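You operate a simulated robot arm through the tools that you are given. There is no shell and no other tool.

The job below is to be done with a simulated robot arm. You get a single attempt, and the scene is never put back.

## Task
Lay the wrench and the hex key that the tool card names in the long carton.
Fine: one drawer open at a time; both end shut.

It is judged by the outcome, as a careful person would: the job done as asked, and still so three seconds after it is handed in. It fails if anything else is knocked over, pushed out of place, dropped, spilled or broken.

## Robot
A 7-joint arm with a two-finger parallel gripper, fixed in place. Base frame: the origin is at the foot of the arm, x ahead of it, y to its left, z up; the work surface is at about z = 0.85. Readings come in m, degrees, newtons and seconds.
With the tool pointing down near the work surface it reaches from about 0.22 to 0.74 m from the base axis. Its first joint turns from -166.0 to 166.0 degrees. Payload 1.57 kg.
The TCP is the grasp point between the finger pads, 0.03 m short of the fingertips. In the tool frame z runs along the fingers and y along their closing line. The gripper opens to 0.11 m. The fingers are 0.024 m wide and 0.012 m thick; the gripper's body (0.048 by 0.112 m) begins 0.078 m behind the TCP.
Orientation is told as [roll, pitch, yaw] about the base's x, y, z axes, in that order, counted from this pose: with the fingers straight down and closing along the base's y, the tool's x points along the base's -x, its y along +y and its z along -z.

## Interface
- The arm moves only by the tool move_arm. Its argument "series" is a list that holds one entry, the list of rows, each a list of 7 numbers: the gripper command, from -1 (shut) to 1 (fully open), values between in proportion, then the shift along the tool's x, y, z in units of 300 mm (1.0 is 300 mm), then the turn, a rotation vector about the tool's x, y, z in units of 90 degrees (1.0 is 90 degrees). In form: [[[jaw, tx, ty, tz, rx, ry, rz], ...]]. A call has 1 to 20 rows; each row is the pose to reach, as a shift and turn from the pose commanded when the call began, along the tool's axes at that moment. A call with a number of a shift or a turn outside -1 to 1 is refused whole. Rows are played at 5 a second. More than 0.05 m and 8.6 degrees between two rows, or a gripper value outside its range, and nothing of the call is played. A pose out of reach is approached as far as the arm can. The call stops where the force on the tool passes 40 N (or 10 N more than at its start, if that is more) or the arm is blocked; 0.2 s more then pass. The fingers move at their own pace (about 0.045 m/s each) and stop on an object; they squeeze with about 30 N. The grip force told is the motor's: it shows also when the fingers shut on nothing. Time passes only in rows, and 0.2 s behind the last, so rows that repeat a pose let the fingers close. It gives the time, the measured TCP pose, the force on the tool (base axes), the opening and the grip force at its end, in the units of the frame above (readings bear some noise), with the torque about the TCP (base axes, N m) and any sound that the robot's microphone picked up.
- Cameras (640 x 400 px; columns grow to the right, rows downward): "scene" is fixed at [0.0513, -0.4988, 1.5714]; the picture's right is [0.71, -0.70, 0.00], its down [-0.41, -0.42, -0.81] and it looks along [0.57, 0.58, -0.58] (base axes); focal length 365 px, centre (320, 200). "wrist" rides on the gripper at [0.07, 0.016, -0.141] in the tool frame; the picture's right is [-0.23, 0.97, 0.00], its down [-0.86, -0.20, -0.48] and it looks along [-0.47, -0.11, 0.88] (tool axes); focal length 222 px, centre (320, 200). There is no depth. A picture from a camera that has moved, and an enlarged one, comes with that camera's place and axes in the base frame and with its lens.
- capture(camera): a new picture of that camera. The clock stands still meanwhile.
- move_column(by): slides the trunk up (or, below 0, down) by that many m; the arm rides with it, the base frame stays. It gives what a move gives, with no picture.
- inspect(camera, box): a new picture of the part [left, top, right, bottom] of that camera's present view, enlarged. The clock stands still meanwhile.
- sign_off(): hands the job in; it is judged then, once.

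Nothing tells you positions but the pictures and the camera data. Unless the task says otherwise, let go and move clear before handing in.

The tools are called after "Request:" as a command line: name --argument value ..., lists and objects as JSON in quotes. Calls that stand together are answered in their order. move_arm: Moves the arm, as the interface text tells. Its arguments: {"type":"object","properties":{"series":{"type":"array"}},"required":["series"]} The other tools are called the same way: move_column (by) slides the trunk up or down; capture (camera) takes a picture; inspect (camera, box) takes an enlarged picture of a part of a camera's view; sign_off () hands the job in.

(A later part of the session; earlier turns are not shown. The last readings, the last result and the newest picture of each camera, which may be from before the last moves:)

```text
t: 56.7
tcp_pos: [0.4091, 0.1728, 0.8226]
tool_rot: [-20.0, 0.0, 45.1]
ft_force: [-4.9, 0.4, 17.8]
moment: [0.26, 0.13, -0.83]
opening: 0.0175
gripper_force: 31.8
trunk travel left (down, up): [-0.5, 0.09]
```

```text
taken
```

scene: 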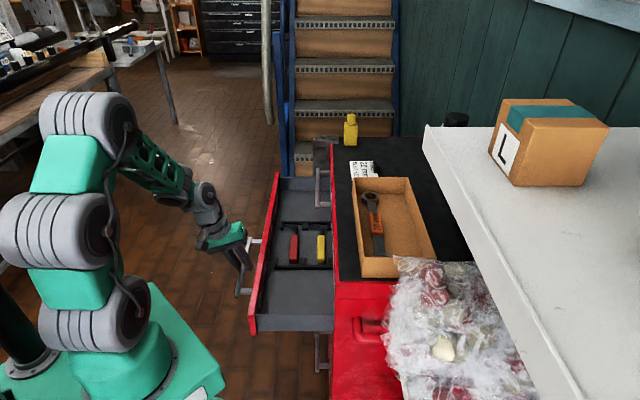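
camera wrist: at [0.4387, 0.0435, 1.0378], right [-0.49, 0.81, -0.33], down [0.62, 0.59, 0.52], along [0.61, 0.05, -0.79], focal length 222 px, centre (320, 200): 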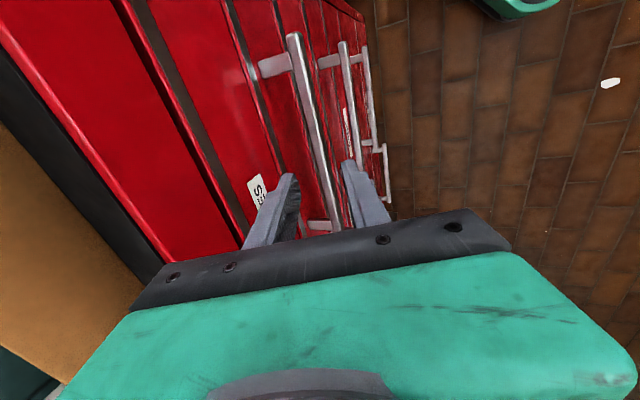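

Keys are appearing: red and yellow so far. I'll keep pulling.

Request:
move_arm --series '[[[-1, 0, 0.0, -0.0012, 0, 0, 0], [-1, 0, 0.05, -0.0194, 0, 0, 0], [-1, 0, 0.1, -0.0376, 0, 0, 0], [-1, 0, 0.15, -0.0558, 0, 0, 0], [-1, 0, 0.2, -0.074, 0, 0, 0], [-1, 0, 0.25, -0.0922, 0, 0, 0], [-1, 0, 0.25, -0.0922, 0, 0, 0]]]'

Request:
capture --camera "scene"

Request:
capture --camera "wrist"

```text
t: 58.3
tcp_pos: [0.3527, 0.2307, 0.8218]
tool_rot: [-20.1, 0.1, 45.1]
ft_force: [7.0, 7.3, 12.7]
moment: [-0.02, 0.43, -0.88]
opening: 0.0176
gripper_force: 32.9
trunk travel left (down, up): [-0.5, 0.09]
```

```text
taken
```

scene: 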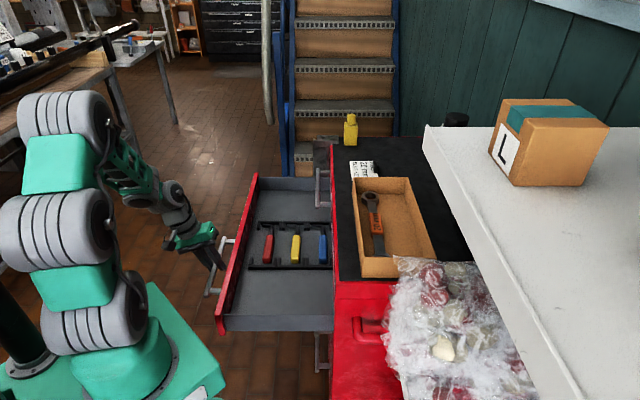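

```text
taken
camera wrist: at [0.2591, 0.2254, 0.9506], right [-0.49, 0.81, -0.33], down [0.62, 0.59, 0.52], along [0.61, 0.04, -0.79], focal length 222 px, centre (320, 200)
```

wrist: 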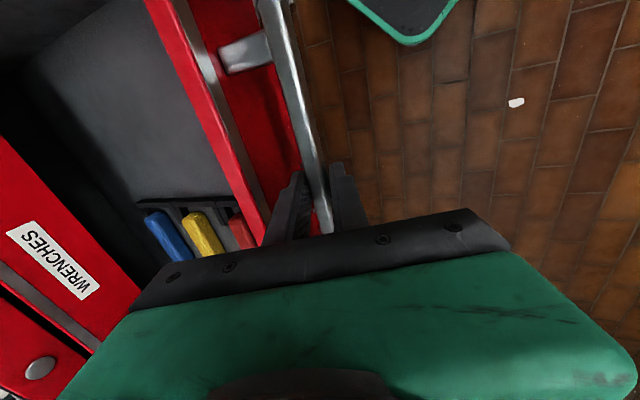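

The blue key is now visible, nearest the chest. I'll pull further for clearance.

Request:
move_arm --series '[[[-1, -0.002, 0.0, -0.0008, 0, 0, 0], [-1, -0.002, 0.04, -0.0154, 0, 0, 0], [-1, -0.002, 0.08, -0.03, 0, 0, 0], [-1, -0.002, 0.12, -0.0446, 0, 0, 0], [-1, -0.002, 0.16, -0.0592, 0, 0, 0], [-1, -0.002, 0.2, -0.0738, 0, 0, 0], [-1, -0.002, 0.2, -0.0738, 0, 0, 0]]]'

Request:
capture --camera "scene"

```text
t: 59.9
tcp_pos: [0.3084, 0.2743, 0.8215]
tool_rot: [-20.0, 0.3, 45.2]
ft_force: [3.6, 0.2, 9.1]
moment: [0.45, -0.19, -0.68]
opening: 0.0174
gripper_force: 32.5
trunk travel left (down, up): [-0.5, 0.09]
```

```text
taken
```

scene: 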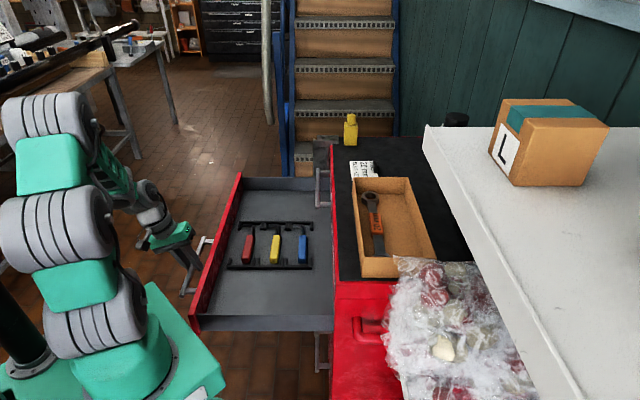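

The drawer is about 35 cm open with the blue key well clear of the chest. I'll release the handle and back out along the fingers.

Request:
move_arm --series '[[[-0.345, 0, 0, 0, 0, 0, 0], [-0.345, 0, 0, 0, 0, 0, 0], [-0.345, 0, 0, 0, 0, 0, 0]]]'

Request:
move_arm --series '[[[-0.345, 0, 0, -0.06, 0, 0, 0], [-0.345, 0, 0, -0.14, 0, 0, 0], [-0.345, 0, 0, -0.25, 0, 0, 0], [-0.345, 0, 0, -0.38, 0, 0, 0], [-0.345, 0, 0, -0.5, 0, 0, 0], [-0.345, 0, 0, -0.62, 0, 0, 0], [-0.345, 0, 0, -0.62, 0, 0, 0]]]'

Request:
capture --camera "wrist"

Request:
capture --camera "scene"

```text
t: 60.7
tcp_pos: [0.3073, 0.2737, 0.8225]
tool_rot: [-20.0, 0.2, 45.2]
ft_force: [-0.8, 0.1, 0.1]
moment: [-0.01, 0.03, -0.03]
opening: 0.0358
gripper_force: 0.2
trunk travel left (down, up): [-0.5, 0.09]
```

```text
t: 62.3
tcp_pos: [0.2639, 0.3213, 0.9981]
tool_rot: [-19.9, 0.2, 45.2]
ft_force: [-0.1, 0.6, 0.1]
moment: [0.01, -0.01, 0.02]
opening: 0.0363
gripper_force: 0.0
trunk travel left (down, up): [-0.5, 0.09]
```

```text
taken
camera wrist: at [0.171, 0.3168, 1.126], right [-0.49, 0.81, -0.33], down [0.62, 0.59, 0.52], along [0.61, 0.05, -0.79], focal length 222 px, centre (320, 200)
```

wrist: 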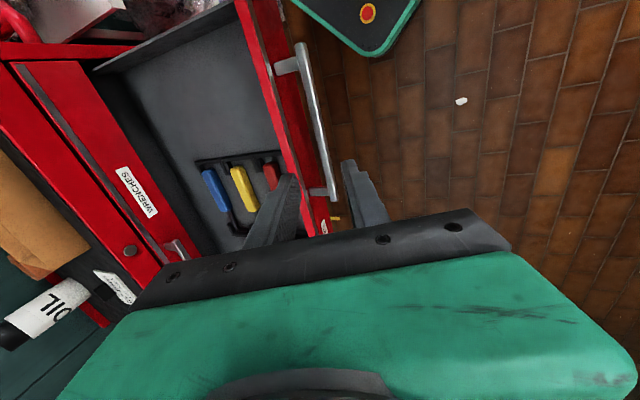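

```text
taken
```

scene: 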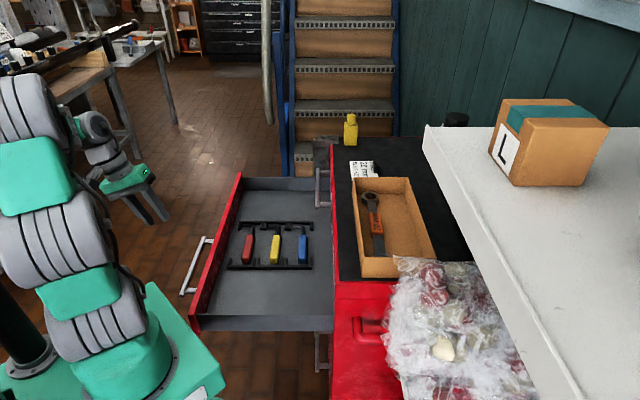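

Released, and the drawer stays open with three keys: red, yellow, blue. I'll zoom on the keys from both cameras to locate the blue one.

Request:
inspect --camera "scene" --box '[215, 205, 335, 285]'

Request:
inspect --camera "wrist" --box '[160, 130, 320, 260]'

```text
5.00 times, centred on (275, 245) of scene
camera zoom: at [0.0513, -0.4988, 1.5714], right [0.71, -0.7, 0.0], down [-0.41, -0.42, -0.81], along [0.57, 0.58, -0.58], focal length 1825 px, centre (545, -25)
```

zoom: 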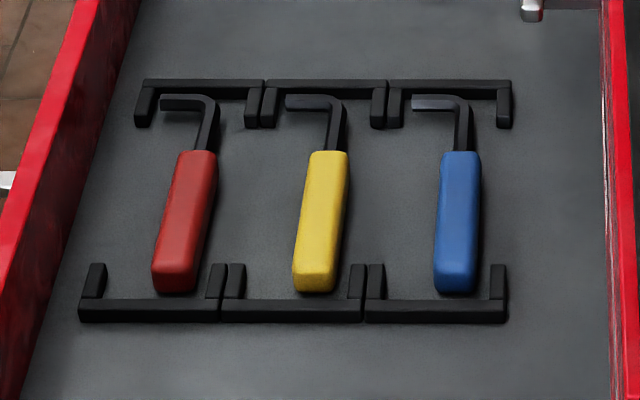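

```text
3.08 times, centred on (240, 195) of wrist
camera zoom: at [0.171, 0.3168, 1.126], right [-0.49, 0.81, -0.33], down [0.62, 0.59, 0.52], along [0.61, 0.05, -0.79], focal length 684 px, centre (566, 215)
```

zoom: 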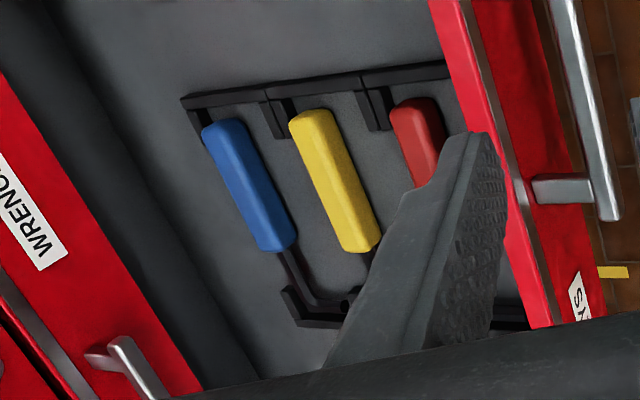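

The blue key's sleeve is centred near s≈0.522, d≈-0.326, z≈0.775, about 27 mm wide, with its shank running to larger s. I'll straighten the tool and move above it.

Request:
move_arm --series '[[[-0.345, 0, 0, 0, -0.075, 0, 0], [-0.345, 0, 0, 0, -0.15, 0, 0], [-0.345, 0, 0, 0, -0.222, 0, 0], [-0.345, 0, 0, 0, -0.222, 0, 0]]]'

Request:
move_arm --series '[[[-0.345, -0.04, -0.12, -0.01, 0, 0, 0], [-0.345, -0.08, -0.24, -0.02, 0, 0, 0], [-0.345, -0.12, -0.36, -0.03, 0, 0, 0], [-0.345, -0.16, -0.48, -0.04, 0, 0, 0], [-0.345, -0.2, -0.6, -0.05, 0, 0, 0], [-0.345, -0.24, -0.72, -0.06, 0, 0, 0], [-0.345, -0.28, -0.84, -0.07, 0, 0, 0], [-0.345, -0.32, -0.96, -0.08, 0, 0, 0], [-0.345, -0.32, -0.96, -0.08, 0, 0, 0]]]'

Request:
capture --camera "wrist"

Request:
capture --camera "scene"

```text
t: 63.3
tcp_pos: [0.2632, 0.3215, 0.9986]
tool_rot: [0.0, 0.2, 45.1]
ft_force: [0.6, -0.1, 0.9]
moment: [0.0, 0.05, 0.01]
opening: 0.0363
gripper_force: 0.1
trunk travel left (down, up): [-0.5, 0.09]
```

```text
t: 65.3
tcp_pos: [0.5368, 0.1847, 1.0208]
tool_rot: [0.0, 0.2, 45.2]
ft_force: [-0.3, 0.1, 0.3]
moment: [-0.04, 0.04, 0.02]
opening: 0.0364
gripper_force: 0.0
trunk travel left (down, up): [-0.5, 0.09]
```

```text
taken
camera wrist: at [0.4771, 0.1481, 1.1633], right [-0.53, 0.85, 0.0], down [0.75, 0.47, 0.48], along [0.4, 0.25, -0.88], focal length 222 px, centre (320, 200)
```

wrist: 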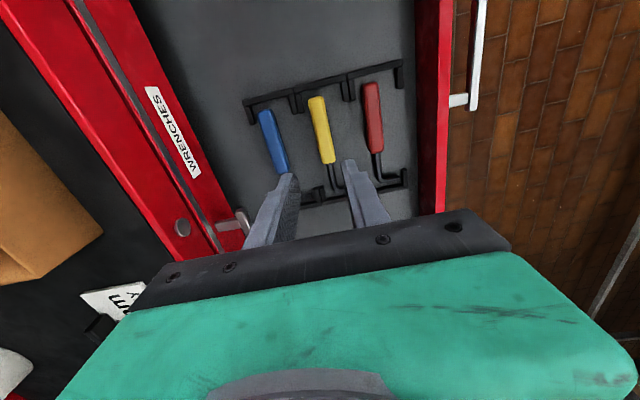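

```text
taken
```

scene: 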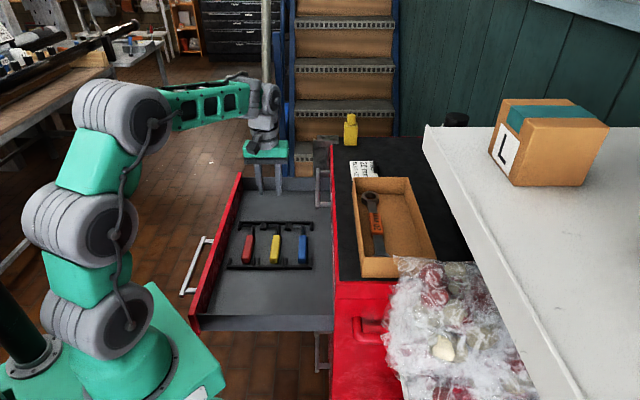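

I'll shift over the blue key and descend to just above it with the fingers about 55 mm apart.

Request:
move_arm --series '[[[0.02, -0.013, -0.13, 0, 0, 0, 0], [0.02, -0.027, -0.267, 0.02, 0, 0, 0], [0.02, -0.027, -0.267, 0.15, 0, 0, 0], [0.02, -0.027, -0.267, 0.28, 0, 0, 0], [0.02, -0.027, -0.267, 0.41, 0, 0, 0], [0.02, -0.027, -0.267, 0.53, 0, 0, 0], [0.02, -0.027, -0.267, 0.53, 0, 0, 0]]]'

Request:
capture --camera "wrist"

Request:
capture --camera "scene"

```text
t: 66.9
tcp_pos: [0.5968, 0.1321, 0.8621]
tool_rot: [0.0, 0.2, 45.2]
ft_force: [0.0, -0.5, 0.8]
moment: [0.01, -0.02, 0.0]
opening: 0.0561
gripper_force: 0.0
trunk travel left (down, up): [-0.5, 0.09]
```

```text
taken
camera wrist: at [0.5374, 0.095, 1.0045], right [-0.53, 0.85, 0.0], down [0.75, 0.47, 0.48], along [0.4, 0.25, -0.88], focal length 222 px, centre (320, 200)
```

wrist: 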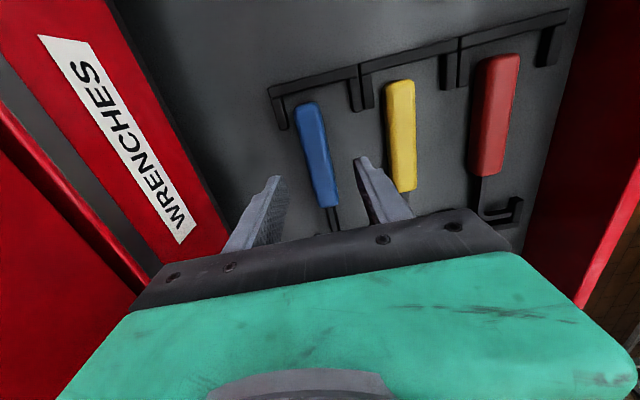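

```text
taken
```

scene: 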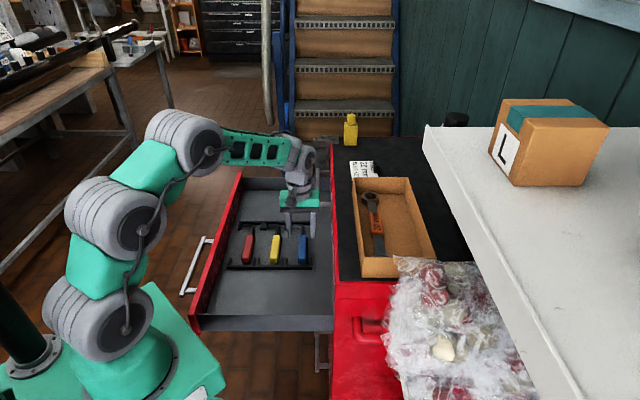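

The blue sleeve is centred under the gripper. I'll descend in small steps to grasp height.

Request:
move_arm --series '[[[0.02, 0, 0, 0.06, 0, 0, 0], [0.02, 0, 0, 0.12, 0, 0, 0], [0.02, 0, 0, 0.16, 0, 0, 0], [0.02, 0, 0, 0.18, 0, 0, 0], [0.02, 0, 0, 0.18, 0, 0, 0]]]'

Request:
capture --camera "wrist"

Request:
inspect --camera "scene" --box '[235, 180, 345, 270]'

```text
t: 68.1
tcp_pos: [0.5963, 0.1345, 0.8091]
tool_rot: [0.0, 0.1, 45.1]
ft_force: [0.4, -0.2, 0.1]
moment: [0.0, 0.02, -0.01]
opening: 0.056
gripper_force: 0.1
trunk travel left (down, up): [-0.5, 0.09]
```

```text
taken
camera wrist: at [0.5379, 0.097, 0.9512], right [-0.53, 0.85, 0.0], down [0.75, 0.47, 0.48], along [0.4, 0.25, -0.88], focal length 222 px, centre (320, 200)
```

wrist: 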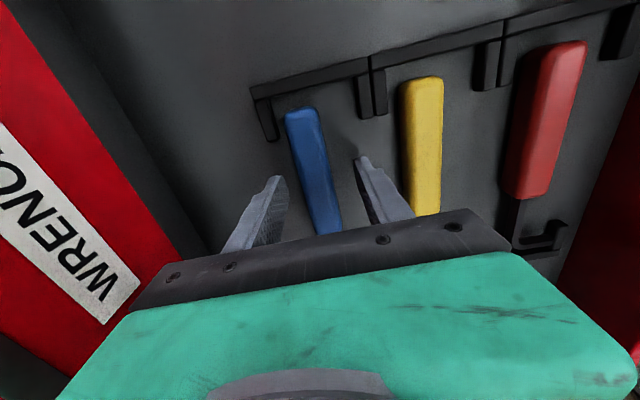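

```text
4.44 times, centred on (290, 225) of scene
camera zoom: at [0.0513, -0.4988, 1.5714], right [0.71, -0.7, 0.0], down [-0.41, -0.42, -0.81], along [0.57, 0.58, -0.58], focal length 1622 px, centre (453, 89)
```

zoom: 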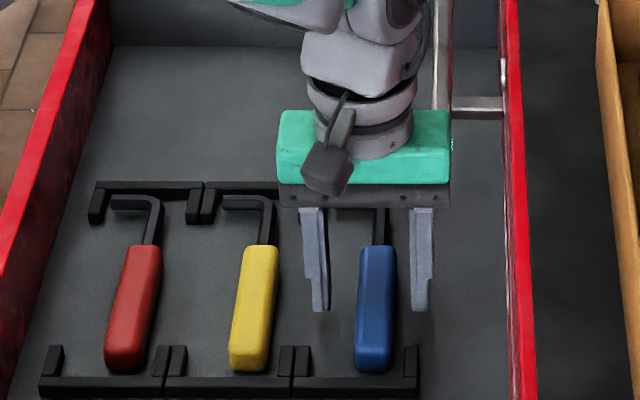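

The tips straddle the blue sleeve. I'll lower another centimetre in two steps, then close.

Request:
move_arm --series '[[[0.02, 0, 0, 0.015, 0, 0, 0], [0.02, 0, 0, 0.027, 0, 0, 0], [0.02, 0, 0, 0.027, 0, 0, 0]]]'

Request:
inspect --camera "scene" --box '[265, 200, 345, 270]'

```text
t: 68.9
tcp_pos: [0.5965, 0.1333, 0.8008]
tool_rot: [0.0, 0.3, 45.2]
ft_force: [0.1, 0.3, 0.0]
moment: [-0.01, -0.04, 0.0]
opening: 0.0559
gripper_force: 0.0
trunk travel left (down, up): [-0.5, 0.09]
```

```text
5.71 times, centred on (305, 235) of scene
camera zoom: at [0.0513, -0.4988, 1.5714], right [0.71, -0.7, 0.0], down [-0.41, -0.42, -0.81], along [0.57, 0.58, -0.58], focal length 2086 px, centre (406, 0)
```

zoom: 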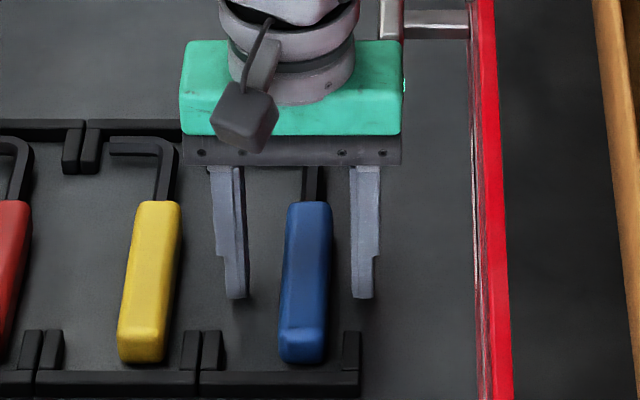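

The tips are well down beside the sleeve. Closing now.

Request:
move_arm --series '[[[0.02, 0, 0, 0.006, 0, 0, 0], [-1, 0, 0, 0.006, 0, 0, 0], [-1, 0, 0, 0.006, 0, 0, 0], [-1, 0, 0, 0.006, 0, 0, 0], [-1, 0, 0, 0.006, 0, 0, 0], [-1, 0, 0, 0.006, 0, 0, 0]]]'

Request:
inspect --camera "scene" --box '[265, 200, 345, 270]'

Request:
capture --camera "wrist"

```text
t: 70.3
tcp_pos: [0.5977, 0.134, 0.7989]
tool_rot: [0.0, 0.1, 45.1]
ft_force: [0.1, 0.0, 1.6]
moment: [0.01, -0.04, -0.01]
opening: 0.0253
gripper_force: 29.9
trunk travel left (down, up): [-0.5, 0.09]
```

```text
5.71 times, centred on (305, 235) of scene
camera zoom: at [0.0513, -0.4988, 1.5714], right [0.71, -0.7, 0.0], down [-0.41, -0.42, -0.81], along [0.57, 0.58, -0.58], focal length 2086 px, centre (406, 0)
```

zoom: 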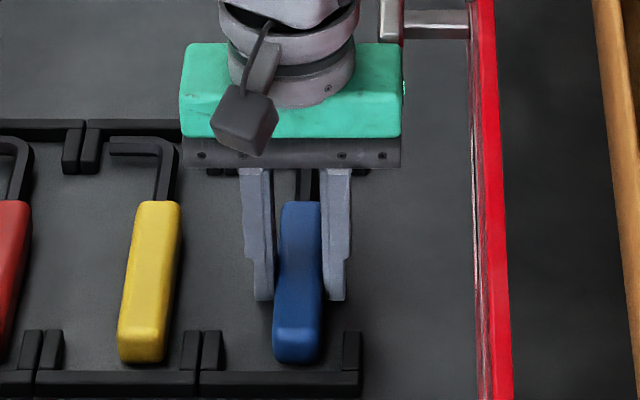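

```text
taken
camera wrist: at [0.5378, 0.0968, 0.9411], right [-0.53, 0.85, 0.0], down [0.75, 0.47, 0.48], along [0.4, 0.25, -0.88], focal length 222 px, centre (320, 200)
```

wrist: 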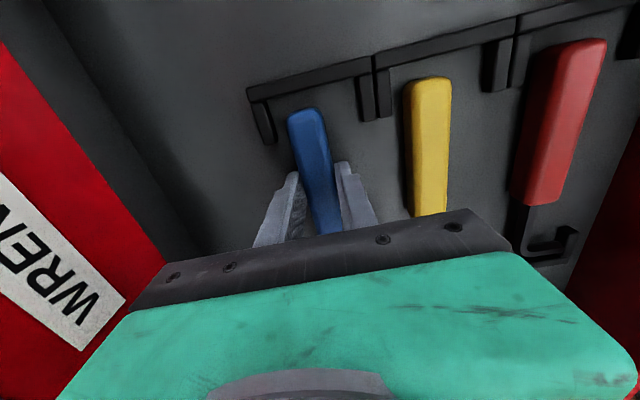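

The blue key is held (25 mm). I'll lift straight up a little and check.

Request:
move_arm --series '[[[-1, 0, 0, -0.03, 0, 0, 0], [-1, 0, 0, -0.08, 0, 0, 0], [-1, 0, 0, -0.15, 0, 0, 0], [-1, 0, 0, -0.22, 0, 0, 0], [-1, 0, 0, -0.22, 0, 0, 0]]]'

Request:
inspect --camera "scene" --box '[225, 160, 345, 270]'

Request:
capture --camera "wrist"

```text
t: 71.5
tcp_pos: [0.5959, 0.1351, 0.8658]
tool_rot: [0.0, 0.2, 45.3]
ft_force: [-1.1, 0.6, -0.9]
moment: [0.01, 0.0, 0.0]
opening: 0.0256
gripper_force: 30.2
trunk travel left (down, up): [-0.5, 0.09]
```

```text
3.64 times, centred on (285, 215) of scene
camera zoom: at [0.0513, -0.4988, 1.5714], right [0.71, -0.7, 0.0], down [-0.41, -0.42, -0.81], along [0.57, 0.58, -0.58], focal length 1327 px, centre (447, 146)
```

zoom: 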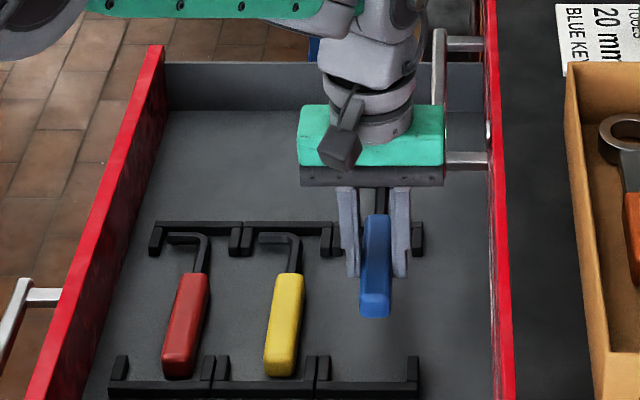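

```text
taken
camera wrist: at [0.5379, 0.0976, 1.0074], right [-0.53, 0.85, 0.0], down [0.75, 0.47, 0.48], along [0.4, 0.25, -0.88], focal length 222 px, centre (320, 200)
```

wrist: 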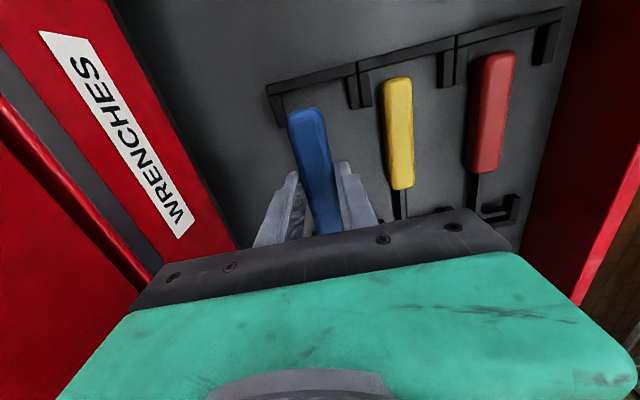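

The blue key is clear of its rack, the others undisturbed. I'll raise it to about z = 1.15 before moving over the carton.

Request:
move_arm --series '[[[-1, 0, 0, -0.12, 0, 0, 0], [-1, 0, 0, -0.24, 0, 0, 0], [-1, 0, 0, -0.36, 0, 0, 0], [-1, 0, 0, -0.48, 0, 0, 0], [-1, 0, 0, -0.6, 0, 0, 0], [-1, 0, 0, -0.72, 0, 0, 0], [-1, 0, 0, -0.84, 0, 0, 0], [-1, 0, 0, -0.94, 0, 0, 0], [-1, 0, 0, -0.94, 0, 0, 0]]]'

Request:
capture --camera "wrist"

Request:
capture --camera "scene"

```text
t: 73.5
tcp_pos: [0.5957, 0.1318, 1.1454]
tool_rot: [0.1, 0.1, 45.2]
ft_force: [1.4, -0.1, -2.2]
moment: [-0.02, 0.0, 0.05]
opening: 0.0255
gripper_force: 30.3
trunk travel left (down, up): [-0.5, 0.09]
```

```text
taken
camera wrist: at [0.5368, 0.0949, 1.2871], right [-0.53, 0.85, 0.0], down [0.75, 0.47, 0.48], along [0.4, 0.25, -0.88], focal length 222 px, centre (320, 200)
```

wrist: 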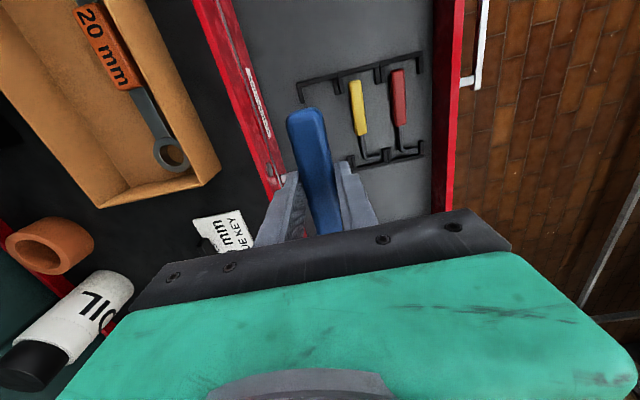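

```text
taken
```

scene: 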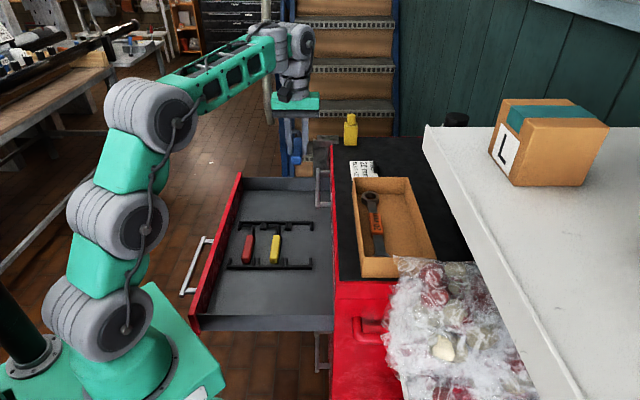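

Now I'll carry the key over the carton's free right-hand side, aiming for s≈0.315, d≈-0.575.

Request:
move_arm --series '[[[-1, 0.083, -0.103, 0, 0, 0, 0], [-1, 0.166, -0.206, 0, 0, 0, 0], [-1, 0.249, -0.309, 0, 0, 0, 0], [-1, 0.333, -0.412, 0, 0, 0, 0], [-1, 0.416, -0.515, 0, 0, 0, 0], [-1, 0.5, -0.618, 0, 0, 0, 0], [-1, 0.583, -0.721, 0, 0, 0, 0], [-1, 0.665, -0.823, 0, 0, 0, 0], [-1, 0.665, -0.823, 0, 0, 0, 0]]]'

Request:
capture --camera "wrist"

Request:
capture --camera "scene"

```text
t: 75.5
tcp_pos: [0.6318, -0.1799, 1.1456]
tool_rot: [0.0, 0.2, 45.1]
ft_force: [0.0, 0.7, -0.7]
moment: [-0.03, 0.05, 0.0]
opening: 0.0252
gripper_force: 30.0
trunk travel left (down, up): [-0.5, 0.09]
```

```text
taken
camera wrist: at [0.5714, -0.2179, 1.2891], right [-0.53, 0.85, 0.0], down [0.74, 0.47, 0.48], along [0.4, 0.25, -0.88], focal length 222 px, centre (320, 200)
```

wrist: 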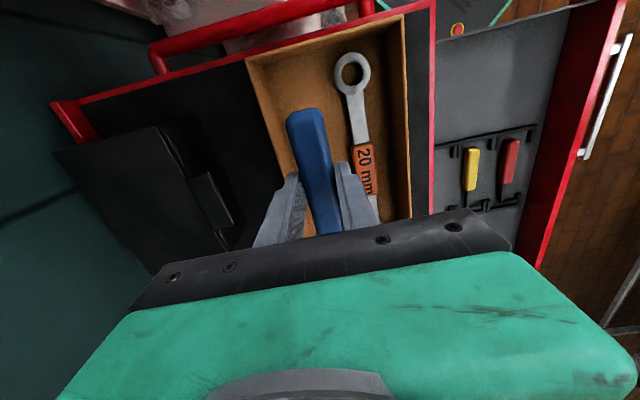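

```text
taken
```

scene: 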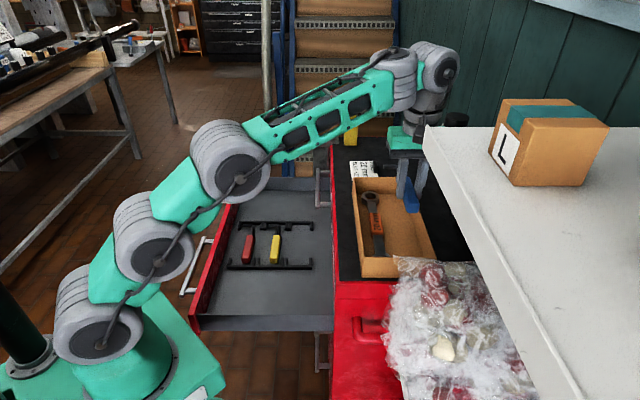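

The key hangs over the free half beside the wrench. I'll lower it partway and check clearance to the wall and wrench.

Request:
move_arm --series '[[[-1, 0, 0, 0.08, 0, 0, 0], [-1, 0, 0, 0.16, 0, 0, 0], [-1, 0, 0, 0.24, 0, 0, 0], [-1, 0, 0, 0.3, 0, 0, 0], [-1, 0, 0, 0.3, 0, 0, 0]]]'

Request:
capture --camera "wrist"

Request:
inspect --camera "scene" --box '[335, 130, 455, 290]'

```text
t: 76.7
tcp_pos: [0.6333, -0.1818, 1.0588]
tool_rot: [0.0, 0.2, 45.2]
ft_force: [-0.7, 0.5, -1.0]
moment: [-0.03, -0.01, 0.01]
opening: 0.0254
gripper_force: 29.7
trunk travel left (down, up): [-0.5, 0.09]
```

```text
taken
camera wrist: at [0.5739, -0.2185, 1.2008], right [-0.53, 0.85, 0.0], down [0.75, 0.47, 0.48], along [0.4, 0.25, -0.88], focal length 222 px, centre (320, 200)
```

wrist: 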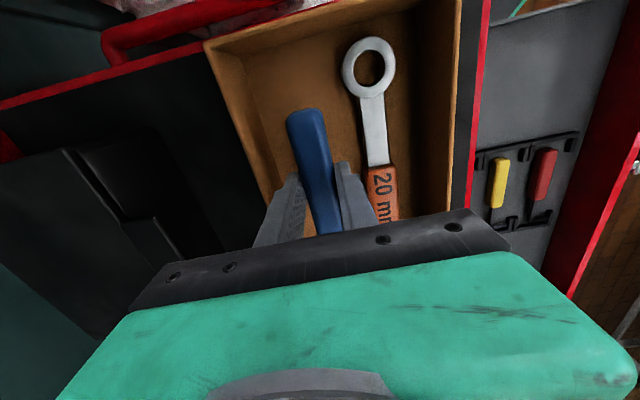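

```text
2.50 times, centred on (395, 210) of scene
camera zoom: at [0.0513, -0.4988, 1.5714], right [0.71, -0.7, 0.0], down [-0.41, -0.42, -0.81], along [0.57, 0.58, -0.58], focal length 912 px, centre (132, 175)
```

zoom: 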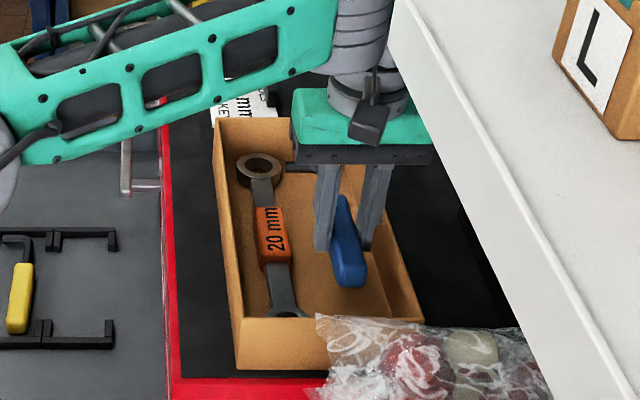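

Clearances look fine on both sides. I'll lower to just above the carton floor.

Request:
move_arm --series '[[[-1, 0, 0, 0.04, 0, 0, 0], [-1, 0, 0, 0.08, 0, 0, 0], [-1, 0, 0, 0.115, 0, 0, 0], [-1, 0, 0, 0.115, 0, 0, 0]]]'

Request:
inspect --camera "scene" --box '[335, 150, 455, 290]'

Request:
inspect --camera "wrist" --box '[180, 0, 480, 250]'

```text
t: 77.7
tcp_pos: [0.6325, -0.1819, 1.0227]
tool_rot: [0.0, 0.2, 45.2]
ft_force: [0.2, -0.2, -1.3]
moment: [-0.03, 0.02, 0.03]
opening: 0.0253
gripper_force: 30.0
trunk travel left (down, up): [-0.5, 0.09]
```

```text
2.86 times, centred on (395, 220) of scene
camera zoom: at [0.0513, -0.4988, 1.5714], right [0.71, -0.7, 0.0], down [-0.41, -0.42, -0.81], along [0.57, 0.58, -0.58], focal length 1043 px, centre (106, 143)
```

zoom: 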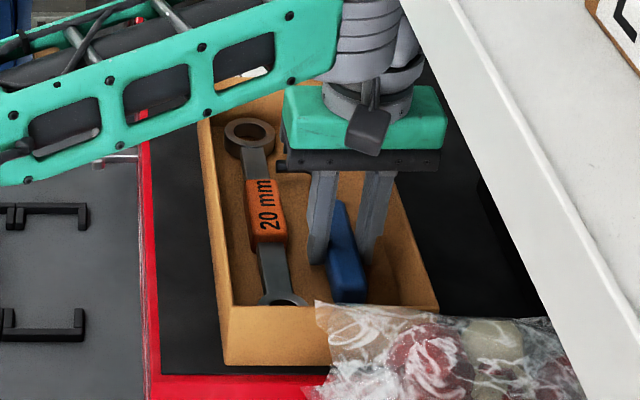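

```text
1.60 times, centred on (330, 125) of wrist
camera zoom: at [0.5724, -0.2195, 1.1657], right [-0.53, 0.85, 0.0], down [0.75, 0.47, 0.48], along [0.4, 0.25, -0.88], focal length 355 px, centre (304, 320)
```

zoom: 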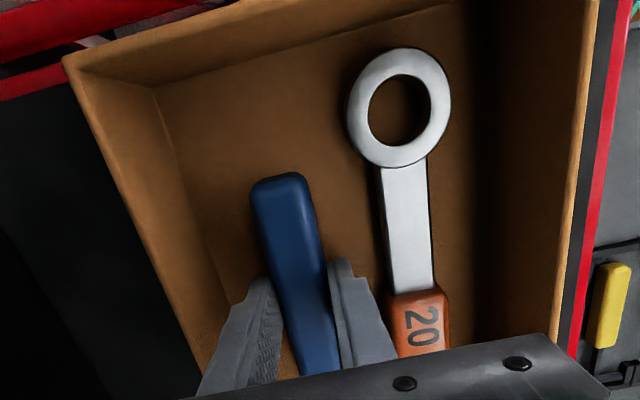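

The key is just above the floor beside the wrench. I'll go down in millimetre steps to contact.

Request:
move_arm --series '[[[-1, 0, 0, 0.007, 0, 0, 0], [-1, 0, 0, 0.011, 0, 0, 0], [-1, 0, 0, 0.011, 0, 0, 0]]]'

```text
t: 78.5
tcp_pos: [0.6315, -0.1819, 1.0196]
tool_rot: [0.0, 0.2, 45.2]
ft_force: [-0.1, 0.4, -1.7]
moment: [-0.03, 0.03, -0.01]
opening: 0.0254
gripper_force: 29.9
trunk travel left (down, up): [-0.5, 0.09]
```

Request:
move_arm --series '[[[-1, 0, 0, 0.005, 0, 0, 0], [-1, 0, 0, 0.008, 0, 0, 0], [-1, 0, 0, 0.008, 0, 0, 0]]]'

```text
t: 79.3
tcp_pos: [0.6328, -0.1821, 1.0175]
tool_rot: [0.0, 0.2, 45.1]
ft_force: [0.0, -0.6, -0.8]
moment: [-0.01, -0.03, -0.03]
opening: 0.0254
gripper_force: 30.5
trunk travel left (down, up): [-0.5, 0.09]
```

Request:
move_arm --series '[[[-1, 0, 0, 0.005, 0, 0, 0], [-1, 0, 0, 0.008, 0, 0, 0], [-1, 0, 0, 0.008, 0, 0, 0]]]'

```text
t: 80.1
tcp_pos: [0.631, -0.1815, 1.0184]
tool_rot: [-0.3, 0.0, 45.2]
ft_force: [1.9, 0.3, 16.5]
moment: [-0.15, 0.23, 0.04]
opening: 0.0257
gripper_force: 30.1
trunk travel left (down, up): [-0.5, 0.09]
```

The key has touched down (about 16 N). I'll ease up a hair and open slightly to release it.

Request:
move_arm --series '[[[-1, 0, 0, -0.003, 0, 0, 0], [-0.4, 0, 0, -0.003, 0, 0, 0], [-0.345, 0, 0, -0.003, 0, 0, 0], [-0.345, 0, 0, -0.003, 0, 0, 0], [-0.345, 0, 0, -0.003, 0, 0, 0]]]'

Request:
inspect --camera "scene" --box '[335, 150, 455, 290]'

Request:
inspect --camera "wrist" --box '[180, 0, 480, 250]'

```text
t: 81.3
tcp_pos: [0.6316, -0.1821, 1.0165]
tool_rot: [0.1, 0.2, 45.2]
ft_force: [-0.2, -0.1, -0.4]
moment: [-0.01, -0.03, -0.02]
opening: 0.0363
gripper_force: 0.1
trunk travel left (down, up): [-0.5, 0.09]
```

```text
2.86 times, centred on (395, 220) of scene
camera zoom: at [0.0513, -0.4988, 1.5714], right [0.71, -0.7, 0.0], down [-0.41, -0.42, -0.81], along [0.57, 0.58, -0.58], focal length 1043 px, centre (106, 143)
```

zoom: 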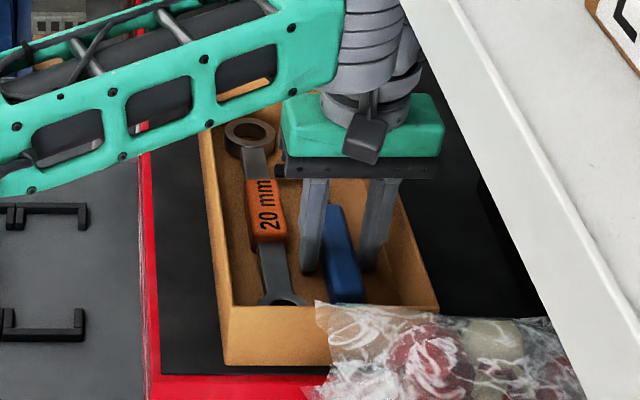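

```text
1.60 times, centred on (330, 125) of wrist
camera zoom: at [0.5726, -0.2188, 1.1584], right [-0.53, 0.85, 0.0], down [0.75, 0.47, 0.48], along [0.4, 0.25, -0.88], focal length 355 px, centre (304, 320)
```

zoom: 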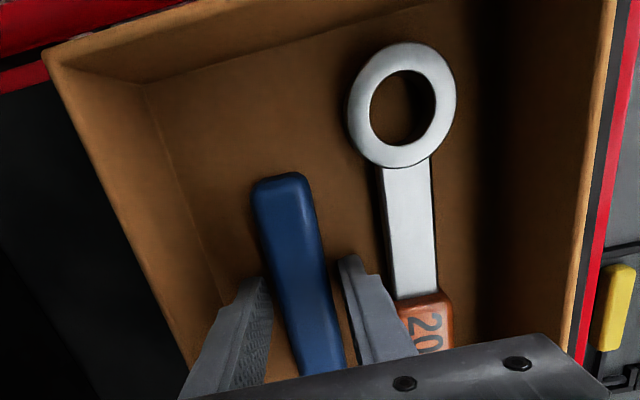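

The key is released next to the wrench. I'll lift straight out.

Request:
move_arm --series '[[[-0.345, 0, 0, -0.04, 0, 0, 0], [-0.345, 0, 0, -0.12, 0, 0, 0], [-0.345, 0, 0, -0.22, 0, 0, 0], [-0.345, 0, 0, -0.34, 0, 0, 0], [-0.345, 0, 0, -0.46, 0, 0, 0], [-0.345, 0, 0, -0.58, 0, 0, 0], [-0.345, 0, 0, -0.58, 0, 0, 0]]]'

Request:
capture --camera "wrist"

Request:
inspect --camera "scene" --box '[335, 150, 455, 290]'

```text
t: 82.9
tcp_pos: [0.6314, -0.181, 1.189]
tool_rot: [0.0, 0.3, 45.1]
ft_force: [-0.9, 0.1, 0.4]
moment: [-0.03, -0.01, 0.02]
opening: 0.0363
gripper_force: 0.0
trunk travel left (down, up): [-0.5, 0.09]
```

```text
taken
camera wrist: at [0.572, -0.2181, 1.3311], right [-0.53, 0.85, 0.0], down [0.75, 0.47, 0.48], along [0.4, 0.25, -0.88], focal length 222 px, centre (320, 200)
```

wrist: 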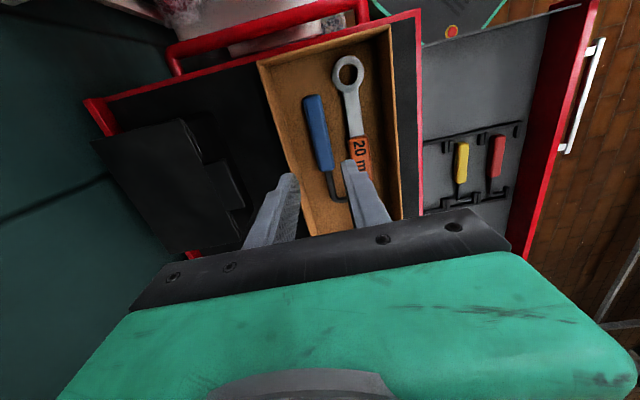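

```text
2.86 times, centred on (395, 220) of scene
camera zoom: at [0.0513, -0.4988, 1.5714], right [0.71, -0.7, 0.0], down [-0.41, -0.42, -0.81], along [0.57, 0.58, -0.58], focal length 1043 px, centre (106, 143)
```

zoom: 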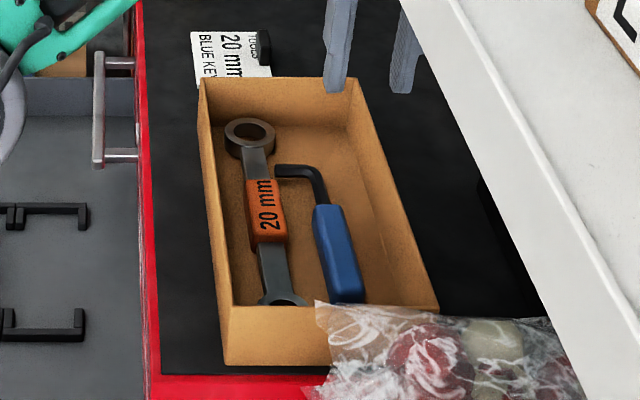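

Both tools lie flat in the carton. Now to shut the HEX KEYS drawer: I'll return to the pose outside its handle and grip the bar again to push it in.

Request:
move_arm --series '[[[-0.345, -0.022, 0.14, 0, 0, 0, 0], [-0.345, -0.044, 0.28, 0, 0, 0, 0], [-0.345, -0.066, 0.42, 0, 0, 0, 0], [-0.345, -0.088, 0.56, 0, 0, 0, 0], [-0.345, -0.11, 0.7, 0, 0, 0, 0], [-0.345, -0.132, 0.84, 0, 0, 0, 0], [-0.345, -0.154, 0.98, 0, 0, 0, 0], [-0.345, -0.154, 0.98, 0, 0, 0, 0]]]'

Request:
move_arm --series '[[[-0.345, -0.022, 0.14, 0.03, 0, 0, 0], [-0.345, -0.044, 0.28, 0.06, 0, 0, 0], [-0.345, -0.066, 0.42, 0.12, 0, 0, 0], [-0.345, -0.088, 0.56, 0.18, 0, 0, 0], [-0.345, -0.11, 0.7, 0.24, 0, 0, 0], [-0.345, -0.132, 0.84, 0.3, 0, 0, 0], [-0.345, -0.154, 0.98, 0.36, 0, 0, 0], [-0.345, -0.16, 1.0, 0.4, 0, 0, 0], [-0.345, -0.16, 1.0, 0.4, 0, 0, 0]]]'

Request:
capture --camera "wrist"

Request:
capture --camera "scene"

```text
t: 84.7
tcp_pos: [0.4595, 0.0604, 1.1901]
tool_rot: [-0.1, 0.1, 45.2]
ft_force: [0.2, -0.4, 0.7]
moment: [-0.01, 0.01, -0.01]
opening: 0.0361
gripper_force: 0.0
trunk travel left (down, up): [-0.5, 0.09]
```

```text
t: 86.7
tcp_pos: [0.2776, 0.302, 1.0707]
tool_rot: [0.1, 0.2, 45.2]
ft_force: [0.8, -0.3, -0.5]
moment: [0.0, 0.02, -0.01]
opening: 0.0361
gripper_force: 0.0
trunk travel left (down, up): [-0.5, 0.09]
```

```text
taken
camera wrist: at [0.2184, 0.2652, 1.213], right [-0.53, 0.85, 0.0], down [0.75, 0.47, 0.48], along [0.4, 0.25, -0.88], focal length 222 px, centre (320, 200)
```

wrist: 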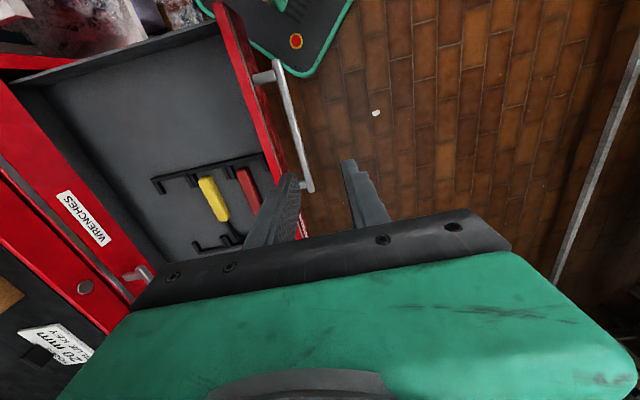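

```text
taken
```

scene: 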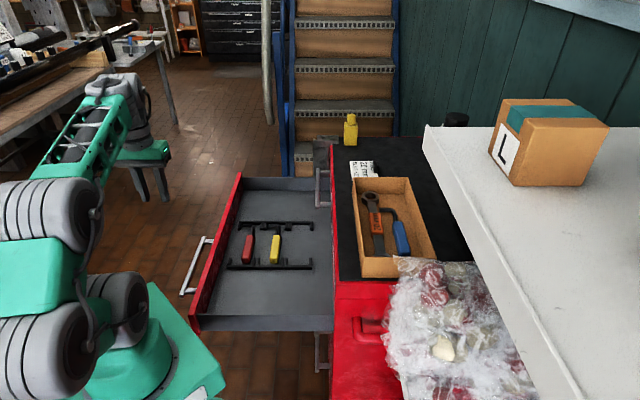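

I'm outside the handle again. I'll tilt 20° and go to the pre-grasp point on the line used before.

Request:
move_arm --series '[[[-0.345, 0, 0, 0, 0.075, 0, 0], [-0.345, 0, 0, 0, 0.15, 0, 0], [-0.345, 0, 0, 0, 0.222, 0, 0], [-0.345, 0, 0, 0, 0.222, 0, 0]]]'

Request:
move_arm --series '[[[-0.345, -0.005, 0.05, 0.07, 0, 0, 0], [-0.345, -0.01, 0.1, 0.14, 0, 0, 0], [-0.345, -0.013, 0.156, 0.2, 0, 0, 0], [-0.345, -0.013, 0.156, 0.32, 0, 0, 0], [-0.345, -0.013, 0.156, 0.44, 0, 0, 0], [-0.345, -0.013, 0.156, 0.52, 0, 0, 0], [-0.345, -0.013, 0.156, 0.52, 0, 0, 0]]]'

Request:
inspect --camera "wrist" --box '[200, 30, 440, 240]'

Request:
inspect --camera "scene" --box '[120, 170, 260, 340]'

```text
t: 87.7
tcp_pos: [0.2776, 0.3044, 1.0689]
tool_rot: [-20.2, 0.2, 45.2]
ft_force: [-0.1, -0.7, -1.4]
moment: [-0.02, 0.02, -0.02]
opening: 0.0364
gripper_force: 0.0
out of reach, approached as far as the arm can: row 1
trunk travel left (down, up): [-0.5, 0.09]
```

```text
t: 89.3
tcp_pos: [0.2865, 0.3012, 0.9076]
tool_rot: [-20.0, 0.2, 45.2]
ft_force: [-0.3, -0.6, -0.7]
moment: [-0.01, -0.02, -0.01]
opening: 0.0362
gripper_force: 0.1
trunk travel left (down, up): [-0.5, 0.09]
```

```text
1.90 times, centred on (320, 135) of wrist
camera zoom: at [0.1935, 0.2972, 1.0352], right [-0.49, 0.81, -0.33], down [0.62, 0.59, 0.52], along [0.61, 0.04, -0.79], focal length 423 px, centre (320, 324)
```

zoom: 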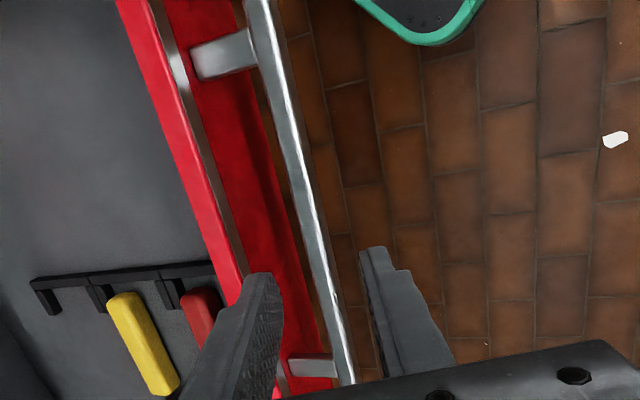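

```text
2.35 times, centred on (190, 255) of scene
camera zoom: at [0.0513, -0.4988, 1.5714], right [0.71, -0.7, 0.0], down [-0.41, -0.42, -0.81], along [0.57, 0.58, -0.58], focal length 859 px, centre (626, 71)
```

zoom: 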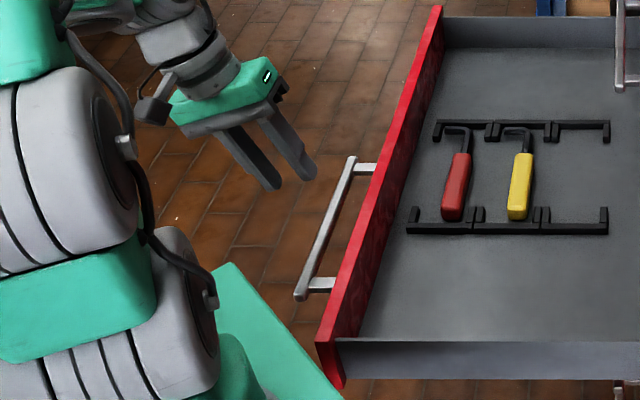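

The bar is again centred between the fingers. I'll advance along the finger direction and close on it.

Request:
move_arm --series '[[[-0.345, 0, 0, 0.06, 0, 0, 0], [-0.345, 0, 0, 0.12, 0, 0, 0], [-0.345, 0, 0, 0.18, 0, 0, 0], [-0.345, 0, 0, 0.18, 0, 0, 0]]]'

Request:
inspect --camera "wrist" --box '[200, 30, 440, 240]'

```text
t: 90.3
tcp_pos: [0.2992, 0.2887, 0.8547]
tool_rot: [-19.8, 0.2, 45.1]
ft_force: [0.7, -0.8, 1.2]
moment: [-0.05, 0.0, -0.01]
opening: 0.036
gripper_force: 0.1
trunk travel left (down, up): [-0.5, 0.09]
```

```text
1.90 times, centred on (320, 135) of wrist
camera zoom: at [0.2065, 0.2846, 0.9834], right [-0.49, 0.81, -0.33], down [0.62, 0.59, 0.52], along [0.61, 0.04, -0.79], focal length 423 px, centre (320, 324)
```

zoom: 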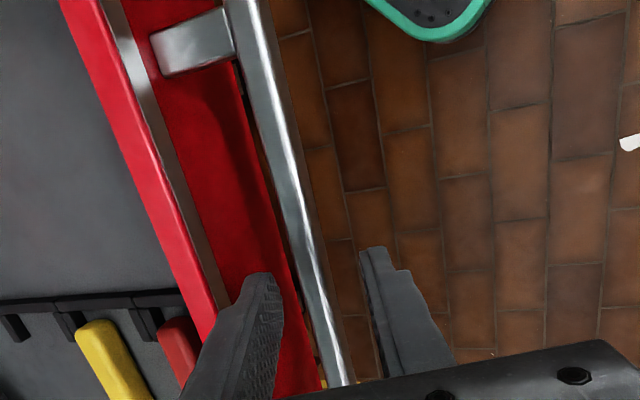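

Request:
move_arm --series '[[[-0.345, 0, 0, 0.05, 0, 0, 0], [-0.345, 0, 0, 0.09, 0, 0, 0], [-0.345, 0, 0, 0.115, 0, 0, 0], [-0.345, 0, 0, 0.115, 0, 0, 0]]]'

Request:
move_arm --series '[[[-1, 0, 0, 0, 0, 0, 0], [-1, 0, 0, 0, 0, 0, 0], [-1, 0, 0, 0, 0, 0, 0], [-1, 0, 0, 0, 0, 0, 0]]]'

Request:
inspect --camera "wrist" --box '[200, 30, 440, 240]'

Request:
inspect --camera "scene" --box '[120, 170, 260, 340]'

```text
t: 91.3
tcp_pos: [0.3082, 0.2796, 0.8241]
tool_rot: [-19.9, 0.1, 45.3]
ft_force: [0.3, 0.3, 0.8]
moment: [-0.01, 0.01, 0.02]
opening: 0.0362
gripper_force: 0.0
trunk travel left (down, up): [-0.5, 0.09]
```

```text
t: 92.3
tcp_pos: [0.3094, 0.2783, 0.8246]
tool_rot: [-20.0, 0.1, 45.0]
ft_force: [5.5, -6.1, 6.2]
moment: [0.15, 0.07, -0.86]
opening: 0.0175
gripper_force: 32.1
trunk travel left (down, up): [-0.5, 0.09]
```

```text
1.90 times, centred on (320, 135) of wrist
camera zoom: at [0.216, 0.2741, 0.9538], right [-0.49, 0.81, -0.33], down [0.62, 0.59, 0.52], along [0.61, 0.04, -0.79], focal length 423 px, centre (320, 324)
```

zoom: 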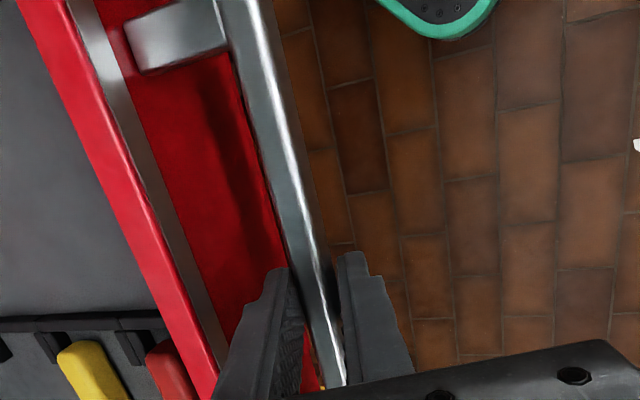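

```text
2.35 times, centred on (190, 255) of scene
camera zoom: at [0.0513, -0.4988, 1.5714], right [0.71, -0.7, 0.0], down [-0.41, -0.42, -0.81], along [0.57, 0.58, -0.58], focal length 859 px, centre (626, 71)
```

zoom: 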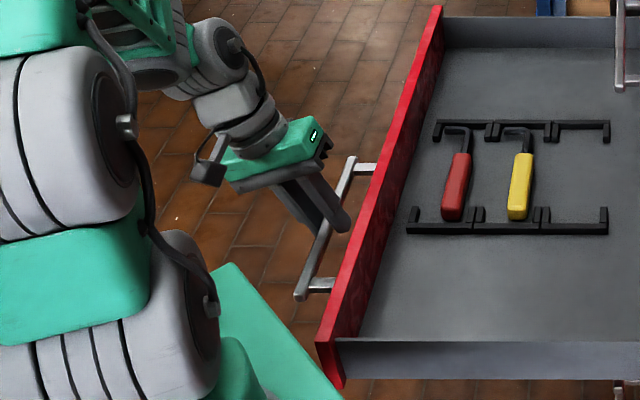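

The handle is held. I'll push the drawer inward in stages, watching the side loads.

Request:
move_arm --series '[[[-1, 0, -0.047, 0.0171, 0, 0, 0], [-1, 0, -0.094, 0.0342, 0, 0, 0], [-1, 0, -0.141, 0.0513, 0, 0, 0], [-1, 0, -0.188, 0.0684, 0, 0, 0], [-1, 0, -0.235, 0.0855, 0, 0, 0], [-1, 0, -0.282, 0.1026, 0, 0, 0], [-1, 0, -0.282, 0.1026, 0, 0, 0]]]'

```text
t: 93.9
tcp_pos: [0.3735, 0.2142, 0.8245]
tool_rot: [-20.2, 0.1, 45.2]
ft_force: [-3.8, -5.1, 16.8]
moment: [0.39, -0.23, -0.68]
opening: 0.0173
gripper_force: 31.9
trunk travel left (down, up): [-0.5, 0.09]
```

Request:
move_arm --series '[[[-1, 0.001, -0.0474, 0.016, 0, 0, 0], [-1, 0.001, -0.0944, 0.0331, 0, 0, 0], [-1, 0.001, -0.1414, 0.0502, 0, 0, 0], [-1, 0.001, -0.1884, 0.0673, 0, 0, 0], [-1, 0.001, -0.2354, 0.0844, 0, 0, 0], [-1, 0.001, -0.2824, 0.1015, 0, 0, 0], [-1, 0.001, -0.2824, 0.1015, 0, 0, 0]]]'

Request:
capture --camera "scene"

```text
t: 95.5
tcp_pos: [0.4356, 0.1513, 0.8254]
tool_rot: [-20.1, 0.1, 45.0]
ft_force: [-1.4, -1.4, 11.7]
moment: [0.48, -0.28, -0.67]
opening: 0.0173
gripper_force: 32.9
trunk travel left (down, up): [-0.5, 0.09]
```

```text
taken
```

scene: 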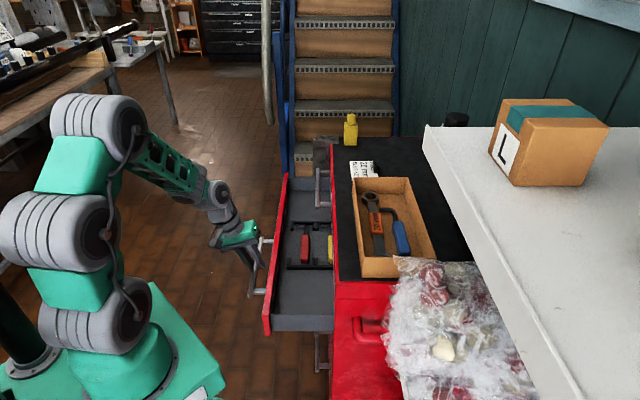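

Request:
move_arm --series '[[[-1, 0, -0.0474, 0.0162, 0, 0, 0], [-1, 0, -0.0944, 0.0333, 0, 0, 0], [-1, 0, -0.1414, 0.0504, 0, 0, 0], [-1, 0, -0.1884, 0.0675, 0, 0, 0], [-1, 0, -0.2354, 0.0846, 0, 0, 0], [-1, 0, -0.2824, 0.1017, 0, 0, 0], [-1, 0, -0.2824, 0.1017, 0, 0, 0]]]'

```text
t: 97.1
tcp_pos: [0.5009, 0.0872, 0.8236]
tool_rot: [-20.1, 0.1, 45.2]
ft_force: [-4.6, -7.4, 12.9]
moment: [0.37, -0.17, -0.74]
opening: 0.0175
gripper_force: 32.0
trunk travel left (down, up): [-0.5, 0.09]
```

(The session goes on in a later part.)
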